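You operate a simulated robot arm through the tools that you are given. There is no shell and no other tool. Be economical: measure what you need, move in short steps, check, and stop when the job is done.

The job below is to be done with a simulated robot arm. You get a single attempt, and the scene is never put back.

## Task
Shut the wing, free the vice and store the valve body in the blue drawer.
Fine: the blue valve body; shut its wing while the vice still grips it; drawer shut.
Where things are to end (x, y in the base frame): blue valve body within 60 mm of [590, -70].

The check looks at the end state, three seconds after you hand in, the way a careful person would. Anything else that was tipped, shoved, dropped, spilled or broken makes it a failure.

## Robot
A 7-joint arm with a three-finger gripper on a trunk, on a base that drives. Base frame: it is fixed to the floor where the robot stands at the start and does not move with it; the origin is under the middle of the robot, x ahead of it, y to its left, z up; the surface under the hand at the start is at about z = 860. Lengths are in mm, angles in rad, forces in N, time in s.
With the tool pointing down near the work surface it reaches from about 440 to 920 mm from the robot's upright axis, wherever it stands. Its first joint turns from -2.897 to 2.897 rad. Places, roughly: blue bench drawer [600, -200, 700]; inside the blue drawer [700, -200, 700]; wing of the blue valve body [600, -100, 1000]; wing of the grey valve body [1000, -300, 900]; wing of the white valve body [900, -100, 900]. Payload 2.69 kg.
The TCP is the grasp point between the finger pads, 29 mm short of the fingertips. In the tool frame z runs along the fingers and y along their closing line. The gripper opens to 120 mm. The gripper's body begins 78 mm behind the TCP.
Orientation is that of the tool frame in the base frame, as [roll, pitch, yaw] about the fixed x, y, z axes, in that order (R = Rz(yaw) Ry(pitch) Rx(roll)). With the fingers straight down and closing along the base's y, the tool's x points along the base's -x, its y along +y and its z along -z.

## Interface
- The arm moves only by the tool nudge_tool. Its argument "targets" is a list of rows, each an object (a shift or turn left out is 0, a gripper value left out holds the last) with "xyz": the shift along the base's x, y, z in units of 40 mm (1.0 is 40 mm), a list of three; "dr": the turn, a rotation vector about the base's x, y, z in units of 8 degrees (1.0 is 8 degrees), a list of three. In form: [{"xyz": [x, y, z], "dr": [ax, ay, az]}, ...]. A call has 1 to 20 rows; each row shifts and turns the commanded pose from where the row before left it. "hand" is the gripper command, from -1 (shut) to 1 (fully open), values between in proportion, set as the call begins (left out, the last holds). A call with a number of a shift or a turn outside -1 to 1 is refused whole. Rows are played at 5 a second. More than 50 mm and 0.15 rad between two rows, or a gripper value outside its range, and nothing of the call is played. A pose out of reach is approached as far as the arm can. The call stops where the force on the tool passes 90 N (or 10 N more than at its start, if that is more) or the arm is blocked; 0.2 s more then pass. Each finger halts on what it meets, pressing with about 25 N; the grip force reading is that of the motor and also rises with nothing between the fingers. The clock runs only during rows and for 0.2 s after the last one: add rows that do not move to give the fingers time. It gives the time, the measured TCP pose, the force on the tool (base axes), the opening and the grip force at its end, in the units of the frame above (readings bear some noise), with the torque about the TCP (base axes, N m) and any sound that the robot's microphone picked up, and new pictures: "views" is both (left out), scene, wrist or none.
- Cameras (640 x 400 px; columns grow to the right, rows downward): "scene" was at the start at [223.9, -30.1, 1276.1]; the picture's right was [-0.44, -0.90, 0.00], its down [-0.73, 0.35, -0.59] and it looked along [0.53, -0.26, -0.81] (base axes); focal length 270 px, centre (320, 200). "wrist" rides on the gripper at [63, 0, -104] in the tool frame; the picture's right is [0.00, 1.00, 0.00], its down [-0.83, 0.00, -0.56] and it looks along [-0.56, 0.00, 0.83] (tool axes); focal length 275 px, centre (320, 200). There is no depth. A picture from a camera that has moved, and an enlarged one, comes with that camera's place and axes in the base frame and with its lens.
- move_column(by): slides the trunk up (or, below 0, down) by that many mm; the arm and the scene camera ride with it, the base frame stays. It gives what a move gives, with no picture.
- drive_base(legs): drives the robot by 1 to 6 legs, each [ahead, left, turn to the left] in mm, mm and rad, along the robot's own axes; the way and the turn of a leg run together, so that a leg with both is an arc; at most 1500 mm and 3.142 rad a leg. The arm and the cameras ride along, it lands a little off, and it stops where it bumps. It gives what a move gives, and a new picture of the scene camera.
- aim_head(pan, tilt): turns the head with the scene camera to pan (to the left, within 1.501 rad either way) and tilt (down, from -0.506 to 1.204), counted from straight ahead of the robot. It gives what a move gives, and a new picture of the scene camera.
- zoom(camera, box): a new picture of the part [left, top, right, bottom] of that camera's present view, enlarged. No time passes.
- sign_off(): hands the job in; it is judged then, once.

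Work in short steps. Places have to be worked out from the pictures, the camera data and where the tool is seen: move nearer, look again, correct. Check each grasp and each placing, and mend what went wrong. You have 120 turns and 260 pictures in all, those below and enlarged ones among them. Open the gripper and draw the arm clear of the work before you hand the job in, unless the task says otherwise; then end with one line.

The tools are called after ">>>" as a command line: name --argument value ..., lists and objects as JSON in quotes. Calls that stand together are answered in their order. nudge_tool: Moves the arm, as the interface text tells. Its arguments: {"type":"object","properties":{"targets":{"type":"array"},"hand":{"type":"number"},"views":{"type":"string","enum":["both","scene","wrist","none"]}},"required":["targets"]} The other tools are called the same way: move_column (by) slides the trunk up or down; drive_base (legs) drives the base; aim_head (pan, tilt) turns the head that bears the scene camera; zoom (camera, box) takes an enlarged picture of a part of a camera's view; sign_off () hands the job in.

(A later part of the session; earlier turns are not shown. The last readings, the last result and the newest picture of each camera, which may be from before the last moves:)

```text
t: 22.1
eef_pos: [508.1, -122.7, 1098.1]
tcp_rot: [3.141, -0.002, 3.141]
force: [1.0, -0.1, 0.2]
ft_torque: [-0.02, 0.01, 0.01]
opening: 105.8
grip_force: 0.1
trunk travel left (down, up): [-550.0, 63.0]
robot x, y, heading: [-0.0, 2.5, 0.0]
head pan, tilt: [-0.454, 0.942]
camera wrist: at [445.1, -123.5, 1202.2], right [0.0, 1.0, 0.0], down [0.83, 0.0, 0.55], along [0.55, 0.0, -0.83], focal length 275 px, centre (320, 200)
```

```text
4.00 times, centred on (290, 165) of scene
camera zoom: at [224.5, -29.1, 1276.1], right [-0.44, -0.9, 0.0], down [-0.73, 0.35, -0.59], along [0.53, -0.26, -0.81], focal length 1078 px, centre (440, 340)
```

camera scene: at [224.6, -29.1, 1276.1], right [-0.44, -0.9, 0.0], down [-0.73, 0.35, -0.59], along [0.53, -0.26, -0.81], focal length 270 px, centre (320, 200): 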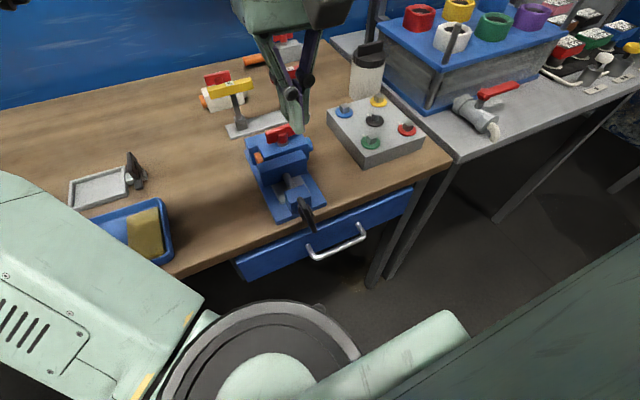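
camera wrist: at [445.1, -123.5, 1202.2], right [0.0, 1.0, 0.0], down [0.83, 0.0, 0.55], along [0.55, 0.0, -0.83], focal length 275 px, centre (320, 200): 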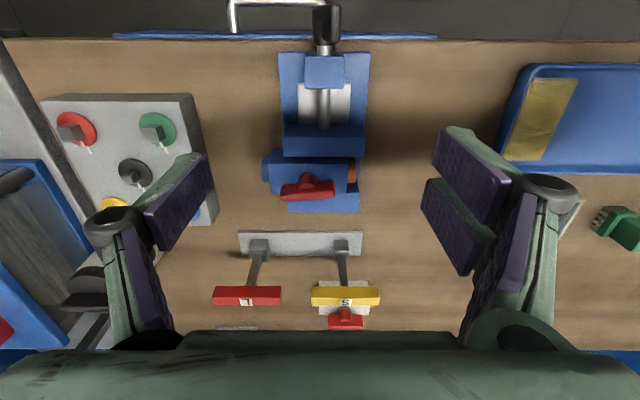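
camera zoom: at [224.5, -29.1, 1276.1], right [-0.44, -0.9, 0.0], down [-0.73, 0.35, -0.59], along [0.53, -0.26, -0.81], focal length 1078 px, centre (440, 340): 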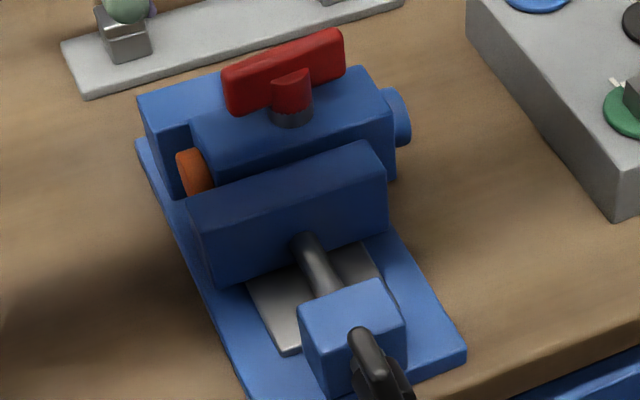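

The body rests against the rear jaw with a ~7 mm gap to the front jaw; the handle needs ~45° more clockwise (its original pose). I'll push the handle's upper end toward -y from its +y side.

>>> nudge_tool --targets '[{"xyz": [-0.75, 0.6, 0]}, {"xyz": [-0.75, 0.6, 0]}, {"xyz": [0, 0, -1]}, {"xyz": [0, 0, -1]}, {"xyz": [0, 0, -1]}, {"xyz": [0, 0, -1]}, {}]' --hand -1

>>> zoom --camera "scene" --box '[220, 100, 380, 230]'

```text
t: 23.7
eef_pos: [447.1, -74.4, 934.8]
tcp_rot: [-3.14, -0.003, 3.141]
force: [0.0, 0.3, -0.7]
ft_torque: [0.0, 0.02, 0.03]
opening: 0.0
grip_force: 15.0
trunk travel left (down, up): [-550.0, 63.0]
robot x, y, heading: [-1.1, -0.5, -0.0]
head pan, tilt: [-0.454, 0.942]
camera scene: at [224.5, -29.1, 1276.1], right [-0.44, -0.9, 0.0], down [-0.73, 0.35, -0.59], along [0.53, -0.26, -0.81], focal length 270 px, centre (320, 200)
camera wrist: at [384.2, -74.4, 1039.9], right [0.0, 1.0, 0.0], down [0.83, 0.0, 0.55], along [0.55, 0.0, -0.83], focal length 275 px, centre (320, 200)
```

scene: 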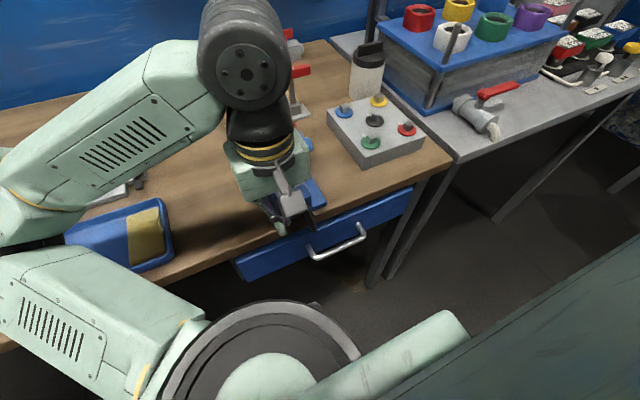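
wrist: 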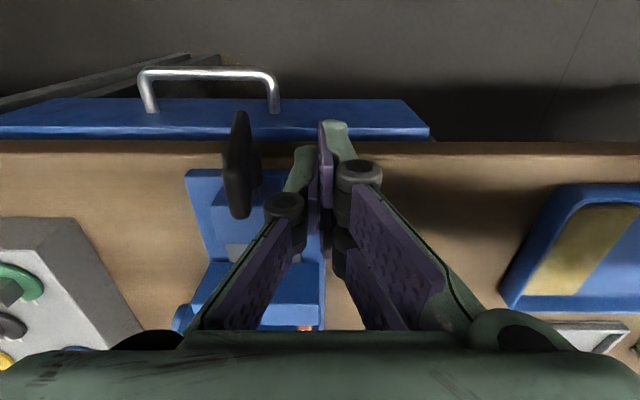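

```text
3.08 times, centred on (300, 165) of scene
camera zoom: at [224.5, -29.1, 1276.1], right [-0.44, -0.9, 0.0], down [-0.73, 0.35, -0.59], along [0.53, -0.26, -0.81], focal length 829 px, centre (382, 308)
```

zoom: 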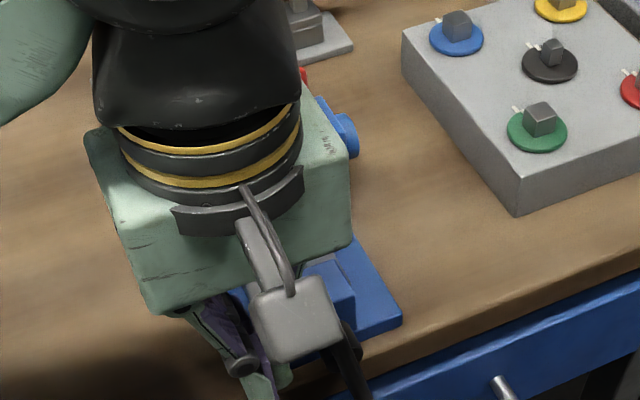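

The handle is near vertical just to -y of the fingers. I sweep toward -y in small steps.

>>> nudge_tool --targets '[{"xyz": [0, -0.4, 0]}, {"xyz": [0, -0.25, 0]}, {"xyz": [0, -0.2, 0]}, {"xyz": [0, -0.2, 0]}, {}]' --views "wrist"

```text
t: 24.9
eef_pos: [447.6, -115.0, 939.4]
tcp_rot: [3.141, -0.004, 3.14]
force: [0.5, 13.0, 0.8]
ft_torque: [0.28, -0.04, 0.03]
opening: 0.0
grip_force: 24.9
trunk travel left (down, up): [-550.0, 63.0]
robot x, y, heading: [-0.1, -1.2, 0.005]
head pan, tilt: [-0.454, 0.942]
camera wrist: at [385.0, -116.1, 1043.6], right [0.0, 1.0, 0.0], down [0.83, 0.0, 0.55], along [0.55, 0.0, -0.83], focal length 275 px, centre (320, 200)
```

wrist: 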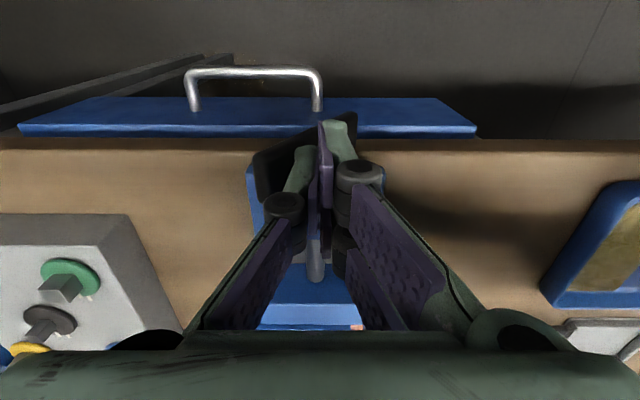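

Resistance begins (13 N) with the handle ~30° past vertical. A little further to seat it.

>>> nudge_tool --targets '[{"xyz": [0, -0.12, 0]}, {"xyz": [0, -0.12, 0]}, {}]' --views "none"

```text
t: 25.7
eef_pos: [447.7, -118.9, 940.4]
tcp_rot: [3.132, -0.001, 3.14]
force: [-6.1, 46.7, 9.5]
ft_torque: [1.0, 0.13, -0.02]
opening: 0.0
grip_force: 25.1
trunk travel left (down, up): [-550.0, 63.0]
robot x, y, heading: [3.1, 1.3, 0.005]
head pan, tilt: [-0.454, 0.942]
```

The force rises sharply (47 N) with little motion: the vice is gripping. I back off, lift, and look at the jaws.

>>> nudge_tool --targets '[{"xyz": [0, 0.4, 0]}, {"xyz": [0, 0.4, 1]}, {"xyz": [0, 0, 1]}, {"xyz": [0, -0.4, 1]}, {"xyz": [0.75, -0.4, 1]}, {"xyz": [0.75, 0, 0]}, {}]' --hand 1

>>> zoom --camera "wrist" --box '[240, 60, 400, 220]'

>>> zoom --camera "scene" --box '[235, 115, 345, 215]'

```text
refused: row 5 steps farther than a row can; nothing moved
```

```text
2.50 times, centred on (320, 140) of wrist
camera zoom: at [384.9, -121.6, 1043.9], right [0.0, 1.0, 0.01], down [0.83, 0.0, 0.56], along [0.56, 0.01, -0.83], focal length 688 px, centre (320, 350)
```

zoom: 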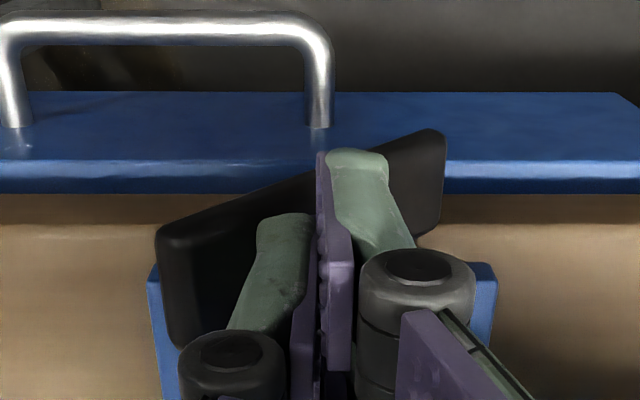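

```text
4.00 times, centred on (290, 165) of scene
camera zoom: at [223.6, -25.4, 1276.5], right [-0.44, -0.9, 0.0], down [-0.73, 0.35, -0.59], along [0.53, -0.26, -0.81], focal length 1078 px, centre (440, 340)
```

zoom: 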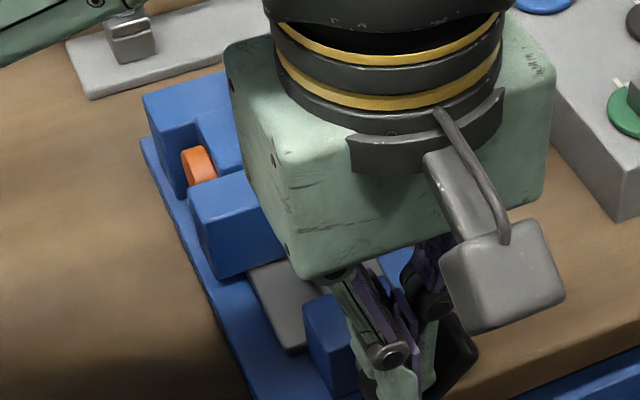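

One row stepped too far; I replay the retreat with smaller steps.

>>> nudge_tool --targets '[{"xyz": [0, 0.4, 0]}, {"xyz": [0, 0.4, 0.9]}, {"xyz": [0, 0, 1]}, {"xyz": [0, -0.4, 1]}, {"xyz": [0, -0.4, 1]}, {"xyz": [0.75, 0, 0]}, {"xyz": [0.75, 0, 0]}, {}, {}]' --hand -1 --views "none"

>>> nudge_tool --targets '[{}, {}, {}, {}]' --hand 1

>>> zoom --camera "wrist" --box '[240, 60, 400, 220]'

>>> zoom --camera "scene" --box '[235, 115, 345, 215]'

```text
t: 27.7
eef_pos: [508.6, -123.7, 1095.8]
tcp_rot: [3.141, -0.003, 3.141]
force: [0.1, 0.4, 0.2]
ft_torque: [-0.01, 0.01, 0.0]
opening: 0.0
grip_force: 24.8
trunk travel left (down, up): [-550.0, 63.0]
robot x, y, heading: [1.4, -0.0, -0.001]
head pan, tilt: [-0.454, 0.942]
```

```text
t: 28.7
eef_pos: [508.1, -125.5, 1096.5]
tcp_rot: [-3.14, -0.006, 3.141]
force: [0.1, -0.4, 0.6]
ft_torque: [0.0, -0.05, -0.02]
opening: 74.7
grip_force: 0.0
trunk travel left (down, up): [-550.0, 63.0]
robot x, y, heading: [3.0, 0.3, 0.005]
head pan, tilt: [-0.454, 0.942]
camera scene: at [224.5, -29.1, 1276.1], right [-0.44, -0.9, 0.0], down [-0.73, 0.35, -0.59], along [0.53, -0.26, -0.81], focal length 270 px, centre (320, 200)
camera wrist: at [445.1, -125.1, 1201.3], right [0.0, 1.0, 0.0], down [0.83, 0.0, 0.55], along [0.55, 0.0, -0.83], focal length 275 px, centre (320, 200)
```

scene: 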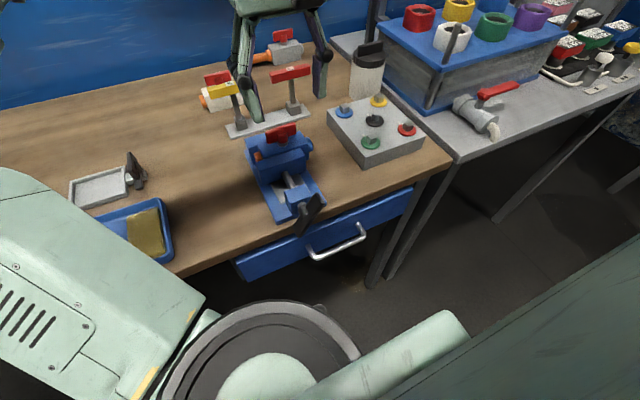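
wrist: 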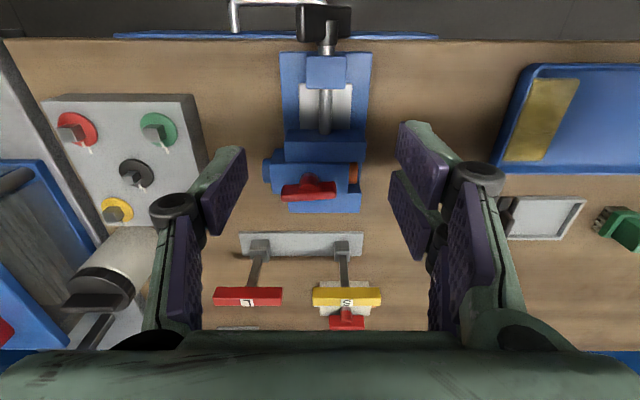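

```text
2.50 times, centred on (320, 140) of wrist
camera zoom: at [445.1, -125.1, 1201.3], right [0.0, 1.0, 0.0], down [0.83, 0.0, 0.55], along [0.55, 0.0, -0.83], focal length 688 px, centre (320, 350)
```

zoom: 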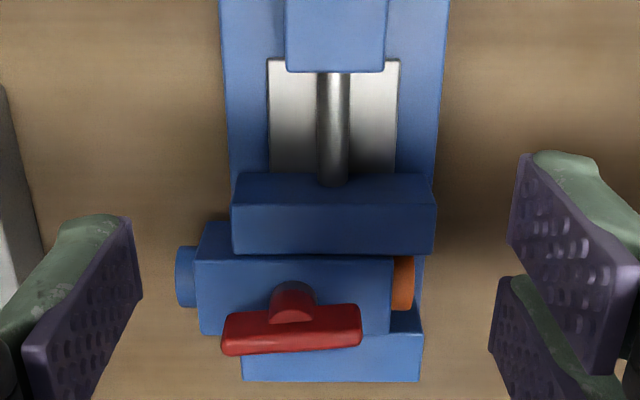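

```text
4.00 times, centred on (290, 165) of scene
camera zoom: at [224.5, -29.1, 1276.1], right [-0.44, -0.9, 0.0], down [-0.73, 0.35, -0.59], along [0.53, -0.26, -0.81], focal length 1078 px, centre (440, 340)
```

zoom: 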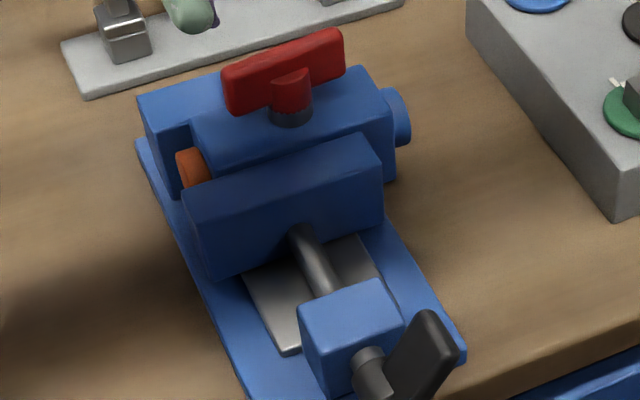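

The jaw now touches the body: vice tight. The wing is ~5° short of parallel. I'll regrip it with the hand turned +95° the other way (away from the joint limit), first above it.

>>> nudge_tool --targets '[{"xyz": [0.5, -0.1, 0], "dr": [0, 0, 1]}, {"xyz": [0.5, -0.1, 0], "dr": [0, 0, 1]}, {"xyz": [0.5, -0.1, 0], "dr": [0, 0, 1]}, {"xyz": [0.5, 0, 0], "dr": [0, 0, 1]}, {"xyz": [0.25, 0, 0], "dr": [0, 0, 1]}, {"dr": [0, 0, 1]}, {"dr": [0, 0, 1]}, {"dr": [0, 0, 1]}, {"dr": [0, 0, 1]}, {"dr": [0, 0, 1]}, {"dr": [0, 0, 1]}, {"dr": [0, 0, 0.8]}, {}]' --hand -0.2

>>> zoom --camera "wrist" --box '[240, 60, 400, 220]'

```text
t: 31.5
eef_pos: [597.3, -136.8, 1093.0]
tcp_rot: [3.142, -0.003, -1.493]
force: [0.2, 0.8, 0.8]
ft_torque: [-0.02, 0.01, -0.03]
opening: 48.0
grip_force: 0.0
trunk travel left (down, up): [-550.0, 63.0]
robot x, y, heading: [-0.6, -0.4, -0.003]
head pan, tilt: [-0.454, 0.942]
camera scene: at [224.5, -29.1, 1276.1], right [-0.44, -0.9, 0.0], down [-0.73, 0.35, -0.59], along [0.53, -0.26, -0.81], focal length 270 px, centre (320, 200)
camera wrist: at [602.5, -200.2, 1198.8], right [-1.0, -0.08, 0.0], down [-0.07, 0.83, 0.55], along [-0.05, 0.55, -0.83], focal length 275 px, centre (320, 200)
```

scene: 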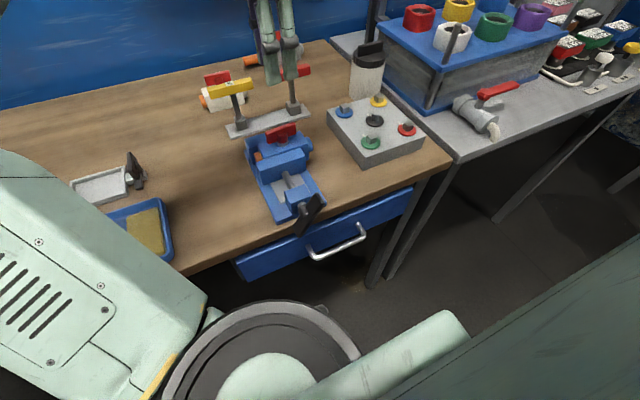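
wrist: 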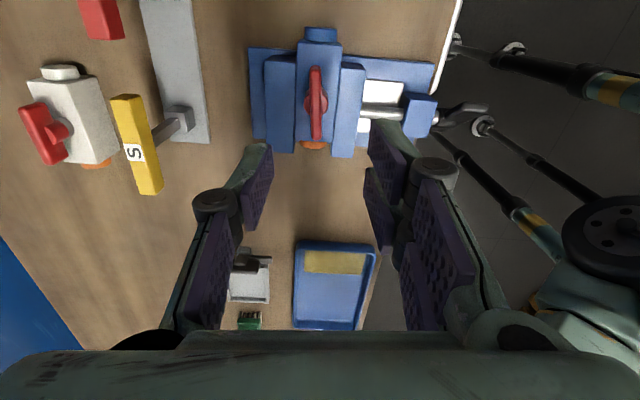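

```text
2.50 times, centred on (320, 140) of wrist
camera zoom: at [602.5, -200.2, 1198.8], right [-1.0, -0.08, 0.0], down [-0.07, 0.83, 0.55], along [-0.05, 0.55, -0.83], focal length 688 px, centre (320, 350)
```

zoom: 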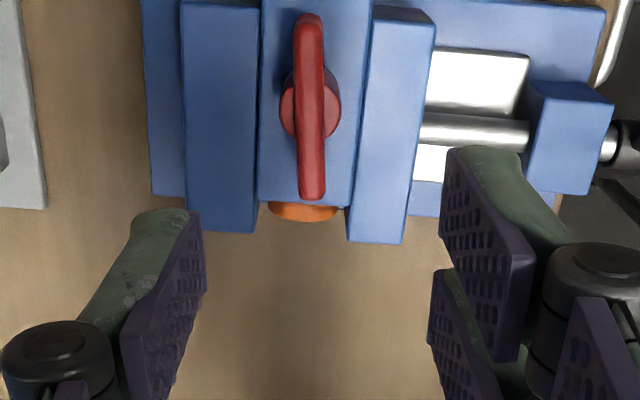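

The view confirms ~6° remaining; wing centre ≈ (600, -139). I descend and grip the bar.

>>> nudge_tool --targets '[{"xyz": [0.07, -0.05, -1]}, {"xyz": [0, 0, -1]}, {"xyz": [0, 0, -0.5]}, {}]' --views "wrist"

```text
t: 32.5
eef_pos: [599.9, -135.8, 993.8]
tcp_rot: [-3.14, -0.005, -1.495]
force: [-0.3, 0.1, -0.5]
ft_torque: [0.01, 0.01, 0.0]
opening: 48.2
grip_force: 0.0
trunk travel left (down, up): [-550.0, 63.0]
robot x, y, heading: [-1.3, -0.8, 0.004]
head pan, tilt: [-0.454, 0.942]
camera wrist: at [604.8, -199.3, 1098.5], right [-1.0, -0.08, 0.0], down [-0.07, 0.83, 0.55], along [-0.04, 0.55, -0.83], focal length 275 px, centre (320, 200)
```

wrist: 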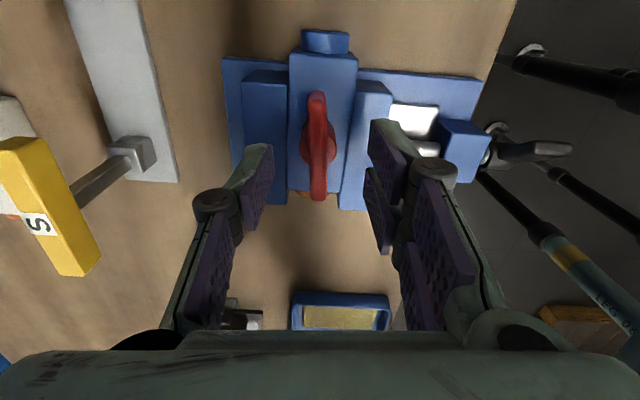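

Aligned with the bar. I lower to z≈976, close, then turn clockwise ~3°.

>>> nudge_tool --targets '[{"xyz": [0, -0.03, -0.45]}, {}]' --views "none"

>>> nudge_tool --targets '[{}, {}, {}, {}, {"dr": [0, 0, -0.2]}, {"dr": [0, 0, -0.2]}, {}]' --hand -1 --views "wrist"

>>> zoom --camera "wrist" --box '[240, 40, 400, 240]'

```text
t: 33.1
eef_pos: [600.9, -138.6, 976.1]
tcp_rot: [3.141, -0.003, -1.495]
force: [0.8, -0.2, 0.5]
ft_torque: [-0.01, -0.02, 0.01]
opening: 47.7
grip_force: 0.1
trunk travel left (down, up): [-550.0, 63.0]
robot x, y, heading: [1.9, 0.7, -0.002]
head pan, tilt: [-0.454, 0.942]
```

```text
t: 34.7
eef_pos: [600.8, -139.1, 977.4]
tcp_rot: [-3.142, -0.004, -1.551]
force: [-3.5, 2.5, -0.4]
ft_torque: [0.16, 0.11, 0.0]
opening: 9.7
grip_force: 24.7
trunk travel left (down, up): [-550.0, 63.0]
robot x, y, heading: [3.1, 1.5, 0.001]
head pan, tilt: [-0.454, 0.942]
camera wrist: at [602.3, -202.5, 1081.6], right [-1.0, -0.02, 0.0], down [-0.02, 0.83, 0.55], along [-0.01, 0.55, -0.83], focal length 275 px, centre (320, 200)
```

wrist: 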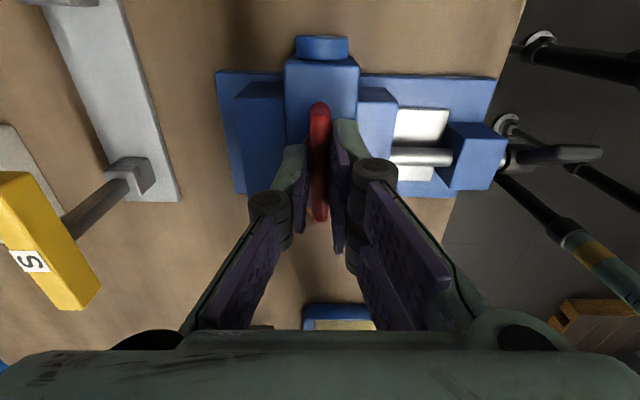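

```text
2.00 times, centred on (320, 140) of wrist
camera zoom: at [602.3, -202.5, 1081.6], right [-1.0, -0.02, 0.0], down [-0.02, 0.83, 0.55], along [-0.01, 0.55, -0.83], focal length 551 px, centre (320, 320)
```

zoom: 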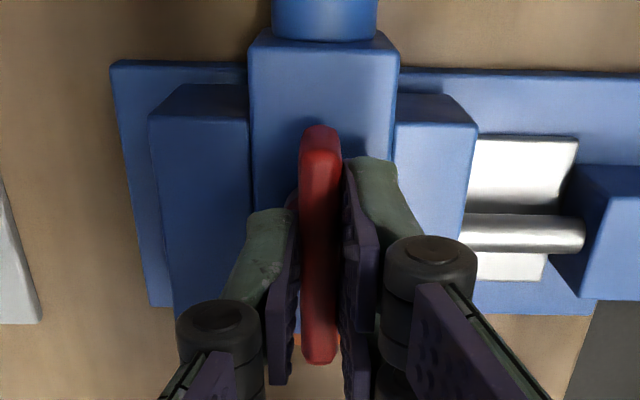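

The bar is now ~1° short of parallel. I turn a bit more, to feel for a stop.

>>> nudge_tool --targets '[{"dr": [0, 0, -0.15]}, {"dr": [0, 0, -0.15]}, {}]' --views "none"

```text
t: 35.5
eef_pos: [599.4, -139.4, 977.8]
tcp_rot: [-3.142, -0.003, -1.592]
force: [-2.2, 2.8, 0.2]
ft_torque: [0.19, 0.06, 0.43]
opening: 9.6
grip_force: 24.4
trunk travel left (down, up): [-550.0, 63.0]
robot x, y, heading: [-0.8, 0.7, 0.003]
head pan, tilt: [-0.454, 0.942]
```

Torque jumped to 0.43 N·m opposing — likely the stop. One more small turn to confirm.

>>> nudge_tool --targets '[{"dr": [0, 0, -0.2]}, {}]' --views "wrist"

>>> zoom --camera "wrist" --box '[240, 40, 400, 240]'

```text
t: 36.1
eef_pos: [599.7, -140.3, 977.7]
tcp_rot: [-3.14, -0.003, -1.621]
force: [-4.1, 2.7, 4.0]
ft_torque: [0.28, 0.11, 0.78]
opening: 10.1
grip_force: 25.1
trunk travel left (down, up): [-550.0, 63.0]
robot x, y, heading: [1.1, 3.7, 0.003]
head pan, tilt: [-0.454, 0.942]
camera wrist: at [597.3, -203.0, 1081.6], right [-1.0, 0.04, 0.0], down [0.04, 0.83, 0.55], along [0.03, 0.55, -0.83], focal length 275 px, centre (320, 200)
```

wrist: 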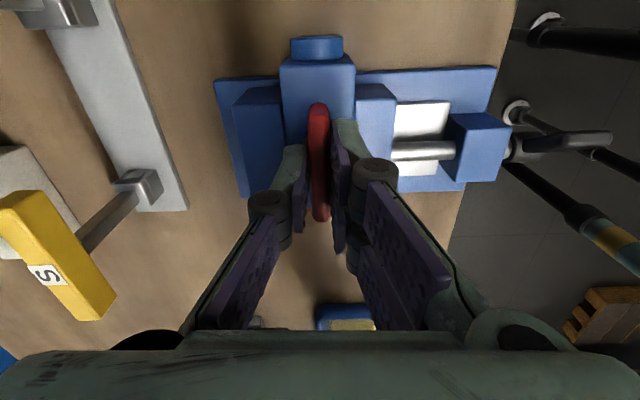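

```text
2.00 times, centred on (320, 140) of wrist
camera zoom: at [597.3, -203.0, 1081.6], right [-1.0, 0.04, 0.0], down [0.04, 0.83, 0.55], along [0.03, 0.55, -0.83], focal length 551 px, centre (320, 320)
```

zoom: 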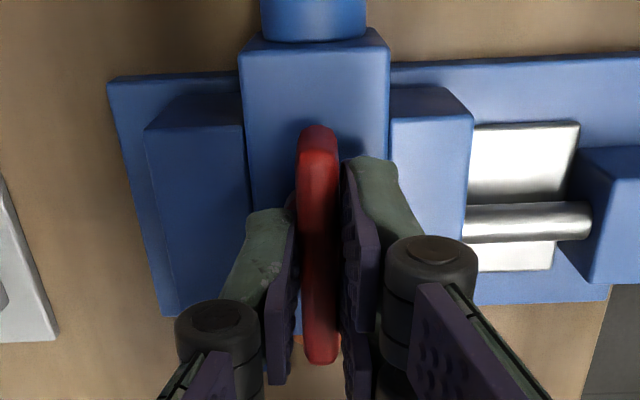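

The stop is firm at 90° (0.78 N·m, vice holds): the wing is shut. I ease back, release, and rise.

>>> nudge_tool --targets '[{"dr": [0, 0, 0.25]}, {}]' --views "none"

>>> nudge_tool --targets '[{}, {}, {}, {"xyz": [0, 0, 1]}, {"xyz": [0, 0, 1]}, {"xyz": [0, 0, 1]}, {}]' --hand -0.2 --views "wrist"

>>> zoom --camera "wrist" --box '[240, 20, 400, 180]'

```text
t: 36.7
eef_pos: [600.0, -140.7, 977.1]
tcp_rot: [3.141, -0.004, -1.584]
force: [-3.5, 0.3, 1.7]
ft_torque: [-0.01, 0.09, 0.26]
opening: 9.5
grip_force: 24.8
trunk travel left (down, up): [-550.0, 63.0]
robot x, y, heading: [-1.7, 0.6, 0.006]
head pan, tilt: [-0.454, 0.942]
```

```text
t: 38.3
eef_pos: [597.8, -139.1, 1092.9]
tcp_rot: [3.141, -0.004, -1.584]
force: [-0.4, -0.6, 0.3]
ft_torque: [-0.01, 0.05, -0.01]
opening: 47.7
grip_force: 0.0
trunk travel left (down, up): [-550.0, 63.0]
robot x, y, heading: [-1.2, -3.0, 0.0]
head pan, tilt: [-0.454, 0.942]
camera wrist: at [598.7, -202.4, 1197.4], right [-1.0, 0.01, 0.0], down [0.01, 0.83, 0.55], along [0.01, 0.55, -0.83], focal length 275 px, centre (320, 200)
```

wrist: 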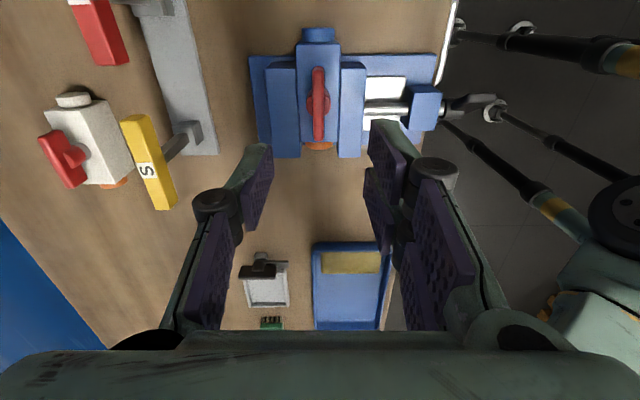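

```text
2.50 times, centred on (320, 100) of wrist
camera zoom: at [598.7, -202.4, 1197.4], right [-1.0, 0.01, 0.0], down [0.01, 0.83, 0.55], along [0.01, 0.55, -0.83], focal length 688 px, centre (320, 450)
```

zoom: 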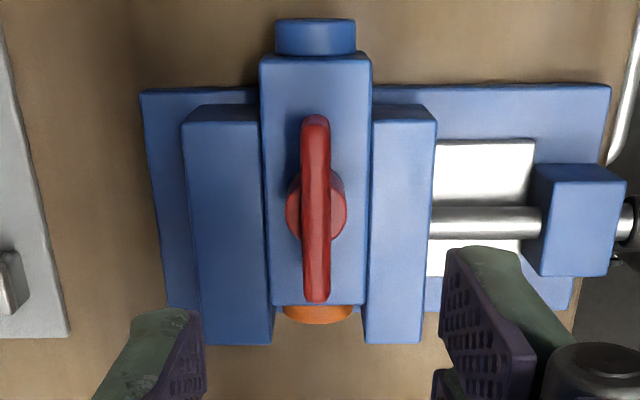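

The wing lies parallel to the body and the body is clamped. Now to free the vice: I turn the hand back, close it and go to the -y side of the handle.

>>> nudge_tool --targets '[{"dr": [0, 0, -1], "xyz": [-0.5, -0.1, 0]}, {"dr": [0, 0, -1], "xyz": [-0.5, -0.1, 0]}, {"dr": [0, 0, -1], "xyz": [-0.5, -0.1, 0]}, {"dr": [0, 0, -1], "xyz": [-0.5, -0.1, 0]}, {"dr": [0, 0, -1], "xyz": [-0.5, -0.1, 0]}, {"dr": [0, 0, -1], "xyz": [-0.5, -0.2, 0]}, {"dr": [0, 0, -1], "xyz": [-0.5, -0.2, 0]}, {"dr": [0, 0, -1], "xyz": [-0.27, -0.2, 0]}, {"dr": [0, 0, -1], "xyz": [0, -0.2, 0]}, {"dr": [0, 0, -1]}, {"dr": [0, 0, -1]}, {"dr": [0, 0, -0.2]}, {"xyz": [0, 0, -1]}, {"xyz": [0, 0, -1]}, {"xyz": [0, 0, -1]}, {"xyz": [0, 0, -0.85]}, {}]' --hand -1

>>> zoom --camera "scene" --box '[220, 100, 380, 230]'

```text
t: 41.9
eef_pos: [449.4, -190.6, 943.6]
tcp_rot: [-3.141, -0.004, 3.134]
force: [-0.7, 0.4, -0.2]
ft_torque: [0.02, -0.02, 0.0]
opening: 0.0
grip_force: 25.4
trunk travel left (down, up): [-550.0, 63.0]
robot x, y, heading: [1.0, -0.0, 0.001]
head pan, tilt: [-0.454, 0.942]
camera scene: at [224.5, -29.1, 1276.1], right [-0.44, -0.9, 0.0], down [-0.73, 0.35, -0.59], along [0.53, -0.26, -0.81], focal length 270 px, centre (320, 200)
camera wrist: at [387.0, -190.5, 1048.6], right [0.0, 1.0, 0.0], down [0.83, 0.0, 0.55], along [0.55, 0.0, -0.83], focal length 275 px, centre (320, 200)
```

scene: 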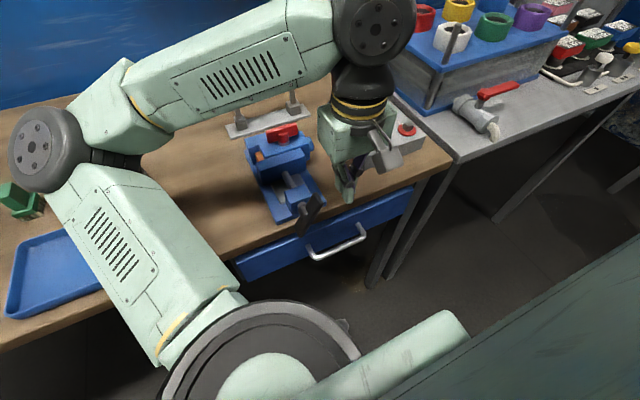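
wrist: 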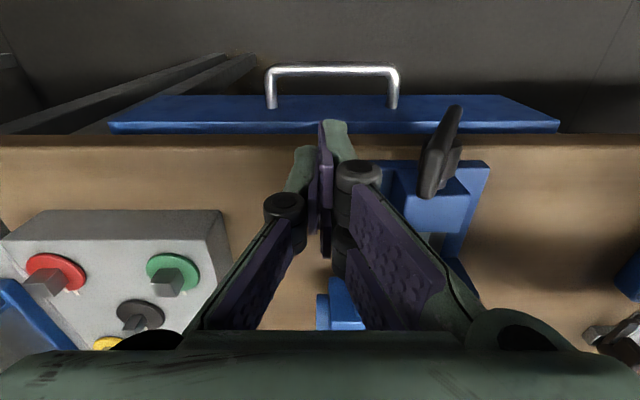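

```text
3.08 times, centred on (300, 165) of scene
camera zoom: at [224.5, -29.1, 1276.1], right [-0.44, -0.9, 0.0], down [-0.73, 0.35, -0.59], along [0.53, -0.26, -0.81], focal length 829 px, centre (382, 308)
```

zoom: 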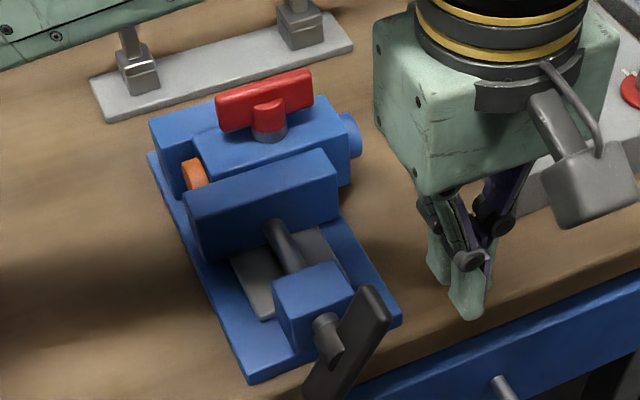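

The handle leans toward -y at its top. I sweep the closed fingers toward +y to push its upper end over.

>>> nudge_tool --targets '[{"xyz": [0, 0.5, 0]}, {"xyz": [0, 0.3, 0]}, {"xyz": [0, 0.3, 0]}, {"xyz": [0, 0.3, 0]}, {"xyz": [0, 0.3, 0]}, {"xyz": [0, 0.3, 0]}, {}]' --views "wrist"

```text
t: 43.5
eef_pos: [450.5, -112.1, 943.3]
tcp_rot: [3.14, -0.003, 3.136]
force: [0.2, -0.3, -0.7]
ft_torque: [0.02, 0.0, 0.02]
opening: 0.0
grip_force: 24.9
trunk travel left (down, up): [-550.0, 63.0]
robot x, y, heading: [-0.1, 4.5, 0.004]
head pan, tilt: [-0.454, 0.942]
camera wrist: at [387.4, -113.0, 1047.0], right [0.0, 1.0, 0.0], down [0.83, 0.0, 0.55], along [0.55, 0.0, -0.83], focal length 275 px, centre (320, 200)
```

wrist: 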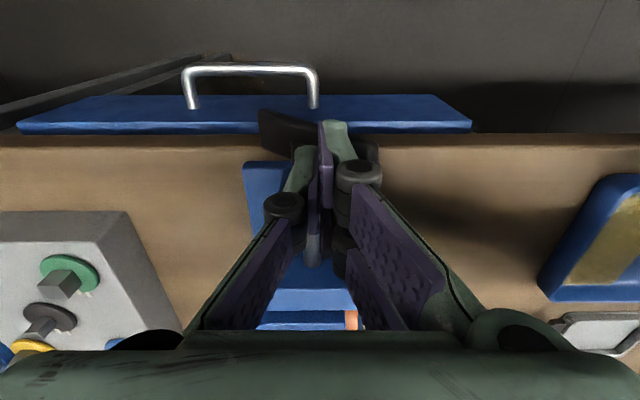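

The handle's top has swung to +y. I move over its end and press it down to level.

>>> nudge_tool --targets '[{"xyz": [0, 0, 0.6]}, {"xyz": [0, 0.85, 0]}, {"xyz": [0, 0, -0.4]}, {"xyz": [0, 0, -0.25]}, {"xyz": [0, 0, -0.25]}, {}]' --views "wrist"

```text
t: 44.9
eef_pos: [448.9, -67.5, 931.4]
tcp_rot: [3.119, 0.002, 3.135]
force: [-10.3, 81.4, 17.9]
ft_torque: [1.89, 0.23, 0.09]
opening: 2.5
grip_force: 25.1
trunk travel left (down, up): [-550.0, 63.0]
robot x, y, heading: [-0.1, 2.1, 0.004]
head pan, tilt: [-0.454, 0.942]
camera wrist: at [385.9, -69.5, 1035.3], right [0.0, 1.0, 0.02], down [0.83, -0.01, 0.56], along [0.56, 0.02, -0.83], focal length 275 px, centre (320, 200)
```

wrist: 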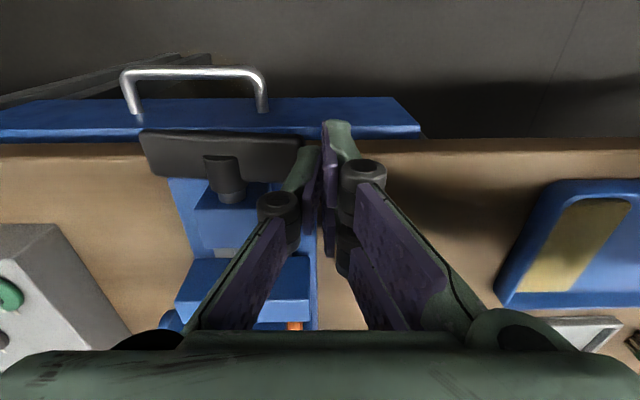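

The fingers slid off the end and press sideways (81 N); I move outward at once and rise.

>>> nudge_tool --targets '[{"xyz": [0, 0.3, 0]}, {"xyz": [0, 0.2, 0.5]}, {"xyz": [0, 0, 0.8]}, {"xyz": [0, -0.6, 0.5]}, {}]' --views "wrist"

>>> zoom --camera "wrist" --box '[160, 60, 360, 260]'

```text
t: 46.1
eef_pos: [447.3, -83.7, 1003.5]
tcp_rot: [3.14, -0.003, 3.134]
force: [0.1, -0.6, 0.2]
ft_torque: [0.01, 0.0, 0.0]
opening: 0.1
grip_force: 25.2
trunk travel left (down, up): [-550.0, 63.0]
robot x, y, heading: [2.0, -1.6, 0.004]
head pan, tilt: [-0.454, 0.942]
camera wrist: at [384.7, -83.6, 1108.4], right [0.0, 1.0, 0.0], down [0.83, 0.0, 0.55], along [0.55, 0.0, -0.83], focal length 275 px, centre (320, 200)
```

wrist: 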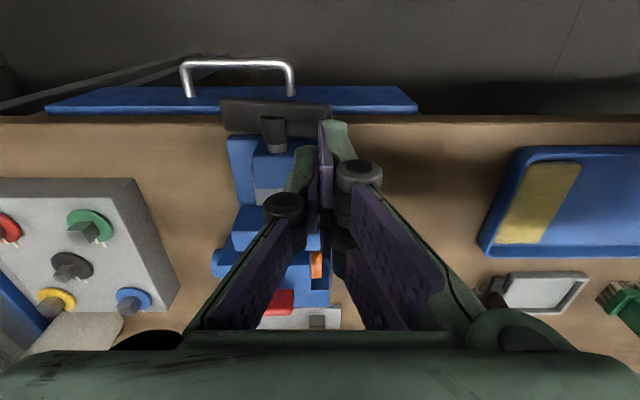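

```text
2.00 times, centred on (260, 160) of wrist
camera zoom: at [384.7, -83.6, 1108.4], right [0.0, 1.0, 0.0], down [0.83, 0.0, 0.55], along [0.55, 0.0, -0.83], focal length 551 px, centre (440, 280)
```

zoom: 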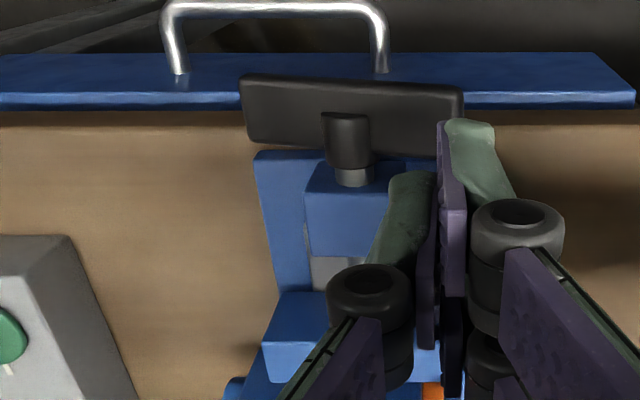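

The handle is within ~5° of level. I press its +y end down the last bit.

>>> nudge_tool --targets '[{"xyz": [0, -0.1, -1]}, {"xyz": [0, 0, -0.6]}, {"xyz": [0, 0, -0.25]}, {}]' --views "none"

>>> nudge_tool --targets '[{"xyz": [0, 0, -0.15]}, {}]' --views "wrist"

```text
t: 47.1
eef_pos: [446.2, -88.9, 927.5]
tcp_rot: [-3.14, -0.004, 3.134]
force: [0.7, 0.8, 0.8]
ft_torque: [0.04, -0.01, 0.02]
opening: 0.2
grip_force: 24.8
trunk travel left (down, up): [-550.0, 63.0]
robot x, y, heading: [4.4, -1.6, 0.002]
head pan, tilt: [-0.454, 0.942]
```

```text
t: 47.7
eef_pos: [445.3, -88.7, 926.3]
tcp_rot: [-3.137, 0.002, 3.134]
force: [-5.5, -1.2, 55.5]
ft_torque: [-0.17, 0.16, -0.31]
opening: 5.9
grip_force: 28.7
trunk travel left (down, up): [-550.0, 63.0]
robot x, y, heading: [-3.0, 1.2, 0.005]
head pan, tilt: [-0.454, 0.942]
camera wrist: at [383.6, -88.3, 1030.2], right [0.0, 1.0, 0.0], down [0.83, 0.0, 0.56], along [0.56, 0.0, -0.83], focal length 275 px, centre (320, 200)
```

wrist: 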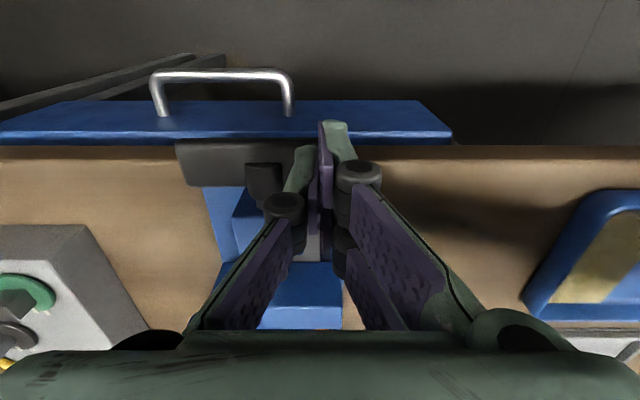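

The handle meets its stop at level: vice fully free. I rise. The drawer handle triangulates to x≈428, y −237…−116, z≈768; bench edge x≈467. I'll then back the robot ~330 mm for room to pull the drawer.

>>> nudge_tool --targets '[{"xyz": [0, 0, 0.6]}, {"xyz": [0, 0, 1]}, {"xyz": [0, 0, 1]}, {"xyz": [0, -0.8, 0.4]}, {}]' --views "wrist"

>>> drive_base --legs '[[-330, 0, 0]]'

```text
t: 48.9
eef_pos: [448.3, -118.2, 1041.0]
tcp_rot: [-3.141, -0.004, 3.135]
force: [-0.8, -0.6, 0.2]
ft_torque: [0.01, 0.02, -0.01]
opening: 0.2
grip_force: 29.1
trunk travel left (down, up): [-550.0, 63.0]
robot x, y, heading: [-1.0, 0.9, 0.004]
head pan, tilt: [-0.454, 0.942]
camera wrist: at [385.8, -119.2, 1145.2], right [0.0, 1.0, 0.0], down [0.83, 0.0, 0.55], along [0.55, 0.0, -0.83], focal length 275 px, centre (320, 200)
```

wrist: 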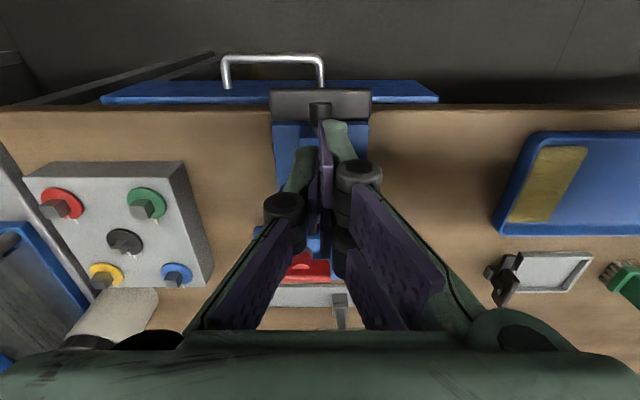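

```text
t: 51.1
eef_pos: [112.2, -117.8, 1041.5]
tcp_rot: [3.141, -0.002, 3.135]
force: [0.8, -0.8, -0.1]
ft_torque: [-0.01, 0.01, 0.0]
opening: 0.0
grip_force: 28.6
trunk travel left (down, up): [-550.0, 63.0]
robot x, y, heading: [-339.2, -1.0, 0.006]
head pan, tilt: [-0.454, 0.942]
camera scene: at [-112.0, -29.8, 1276.2], right [-0.43, -0.9, 0.0], down [-0.73, 0.35, -0.59], along [0.53, -0.26, -0.81], focal length 270 px, centre (320, 200)
```

scene: 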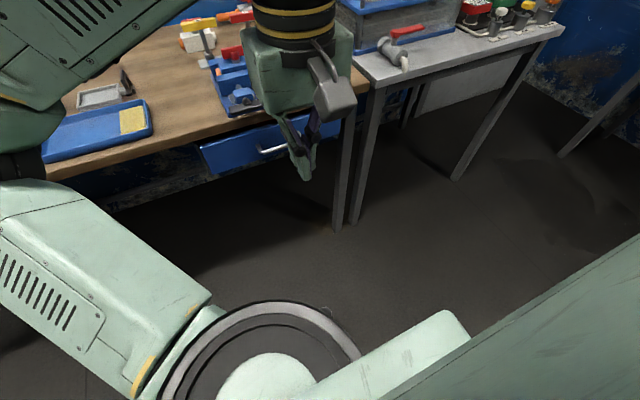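

Backed to x≈-339. I turn the hand +90°, open it, move in front of the drawer at height, and aim the head at the drawer.

>>> nudge_tool --targets '[{"xyz": [0.5, -0.2, 0], "dr": [0, 0, 1]}, {"xyz": [0.5, -0.2, 0], "dr": [0, 0, 1]}, {"xyz": [0.5, -0.2, 0], "dr": [0, 0, 1]}, {"xyz": [0.5, -0.2, 0], "dr": [0, 0, 1]}, {"xyz": [0.5, -0.2, 0], "dr": [0, 0, 1]}, {"xyz": [0.5, -0.2, 0], "dr": [0, 0, 1]}, {"xyz": [0.5, -0.2, 0], "dr": [0, 0, 1]}, {"xyz": [0.5, -0.2, 0], "dr": [0, 0, 1]}, {"xyz": [0.5, -0.2, 0], "dr": [0, 0, 1]}, {"xyz": [0.5, -0.2, 0], "dr": [0, 0, 1]}, {"xyz": [0.5, 0, 0], "dr": [0, 0, 1]}, {"dr": [0, 0, 0.3]}, {}]' --hand 1 --views "wrist"

>>> aim_head --pan -0.25 --tilt 0.75

```text
t: 53.9
eef_pos: [331.6, -199.2, 1040.1]
tcp_rot: [-3.14, -0.004, -1.566]
force: [0.1, -0.1, -0.3]
ft_torque: [0.0, 0.0, 0.02]
opening: 119.7
grip_force: 0.1
trunk travel left (down, up): [-550.0, 63.0]
robot x, y, heading: [-336.1, -1.8, 0.005]
head pan, tilt: [-0.454, 0.942]
camera wrist: at [332.6, -262.4, 1144.8], right [-1.0, -0.01, 0.0], down [-0.01, 0.83, 0.55], along [0.0, 0.55, -0.83], focal length 275 px, centre (320, 200)
```

wrist: 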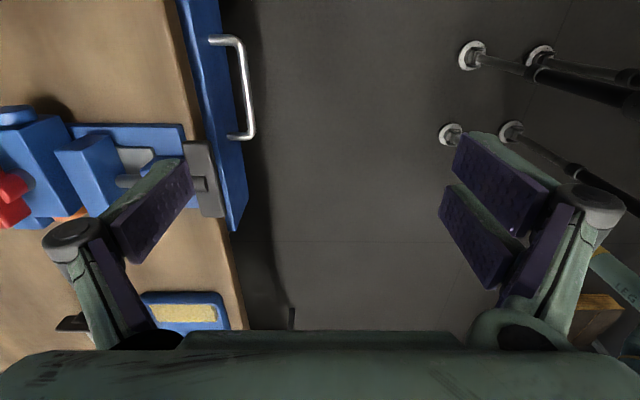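

```text
t: 54.6
eef_pos: [332.6, -199.6, 1040.8]
tcp_rot: [-3.141, -0.003, -1.57]
force: [0.4, 0.2, -0.2]
ft_torque: [-0.04, 0.02, 0.03]
opening: 120.3
grip_force: 0.0
trunk travel left (down, up): [-550.0, 63.0]
robot x, y, heading: [-334.6, -2.6, 0.002]
head pan, tilt: [-0.25, 0.75]
camera scene: at [-97.2, -18.2, 1291.1], right [-0.24, -0.97, 0.0], down [-0.66, 0.17, -0.73], along [0.71, -0.18, -0.68], focal length 270 px, centre (320, 200)
```

scene: 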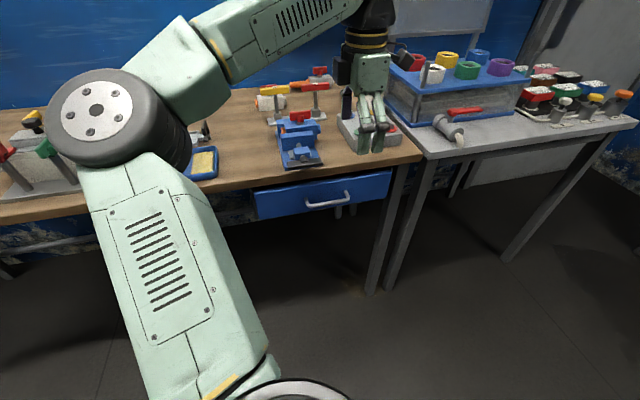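

Both cameras agree: drawer handle bar x≈428, z≈769, y −240…−122; front face x≈457. I'll hook one open finger behind the bar with the hand tilted 15° to clear the knuckle. First tilt, and descend partly short of it.

>>> nudge_tool --targets '[{"xyz": [0, -0.15, 0], "dr": [0, -0.95, 0]}, {"dr": [0, -0.93, 0]}, {"xyz": [0, 0, -1]}, {"xyz": [0, 0, -1]}, {"xyz": [0, 0, -1]}, {"xyz": [0, 0, -1]}, {"xyz": [0.5, 0, 0]}, {}]'

>>> zoom --camera "scene" --box '[240, 80, 440, 240]'

```text
t: 56.4
eef_pos: [353.8, -204.8, 883.2]
tcp_rot: [-2.879, -0.003, -1.568]
force: [0.0, -0.5, -1.5]
ft_torque: [-0.04, 0.01, -0.02]
opening: 119.9
grip_force: 0.0
trunk travel left (down, up): [-550.0, 63.0]
robot x, y, heading: [-337.2, -0.0, 0.002]
head pan, tilt: [-0.25, 0.75]
camera scene: at [-97.2, -18.1, 1291.1], right [-0.24, -0.97, 0.0], down [-0.66, 0.17, -0.73], along [0.71, -0.18, -0.68], focal length 270 px, centre (320, 200)
camera wrist: at [327.0, -268.2, 983.2], right [-0.97, -0.01, -0.26], down [-0.15, 0.83, 0.53], along [0.21, 0.55, -0.81], focal length 275 px, centre (320, 200)
```

scene: 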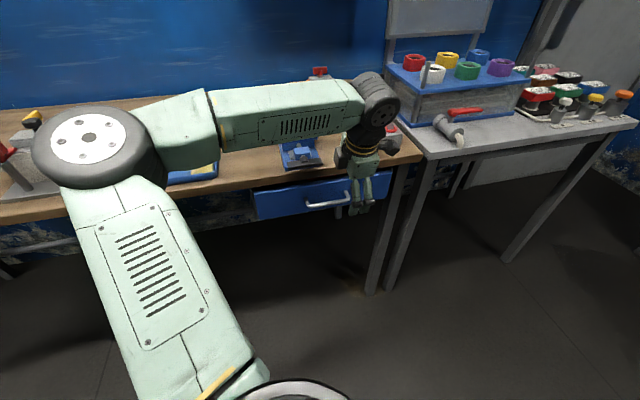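
wrist: 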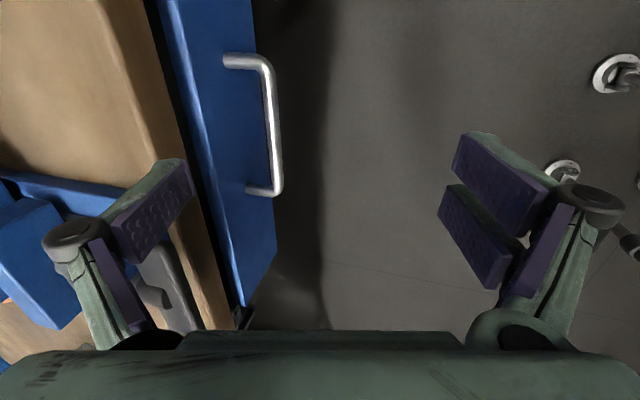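

```text
2.50 times, centred on (340, 160) of scene
camera zoom: at [-97.2, -18.1, 1291.1], right [-0.24, -0.97, 0.0], down [-0.66, 0.17, -0.73], along [0.71, -0.18, -0.68], focal length 674 px, centre (270, 300)
```

zoom: 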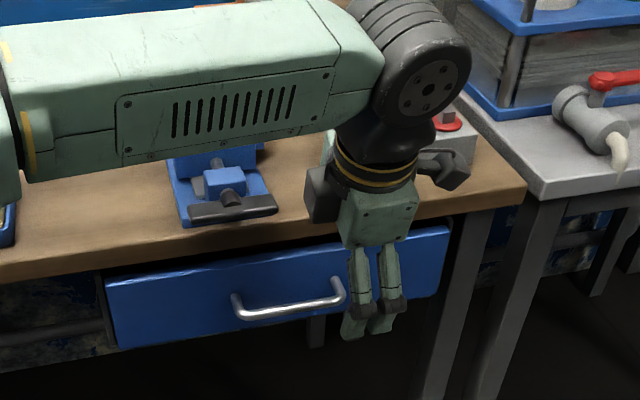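

Handle reconfirmed at x≈429. I move to x≈373 and lower the finger behind the bar stepwise.

>>> nudge_tool --targets '[{"xyz": [0.5, 0, 0]}, {"xyz": [0, 0, -1]}, {"xyz": [0, 0, -0.8]}, {"xyz": [0, 0, -0.4]}, {}]' --views "wrist"

```text
t: 57.6
eef_pos: [372.4, -204.9, 792.7]
tcp_rot: [-2.877, -0.003, -1.569]
force: [0.0, -0.4, -0.5]
ft_torque: [0.01, -0.02, -0.01]
opening: 120.0
grip_force: 0.2
trunk travel left (down, up): [-550.0, 63.0]
robot x, y, heading: [-334.1, 2.1, 0.003]
head pan, tilt: [-0.25, 0.75]
camera wrist: at [345.7, -268.1, 892.6], right [-0.97, -0.01, -0.26], down [-0.15, 0.83, 0.53], along [0.21, 0.55, -0.81], focal length 275 px, centre (320, 200)
```

wrist: 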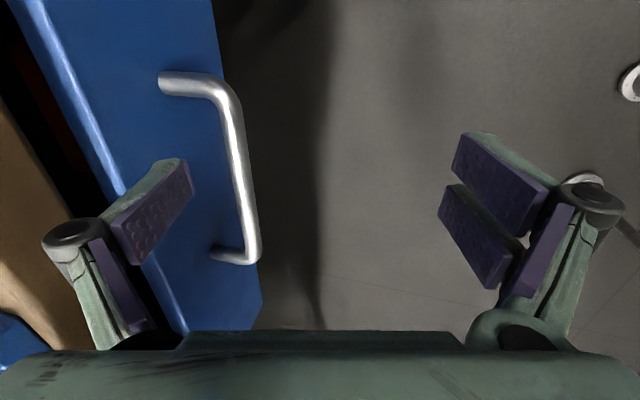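

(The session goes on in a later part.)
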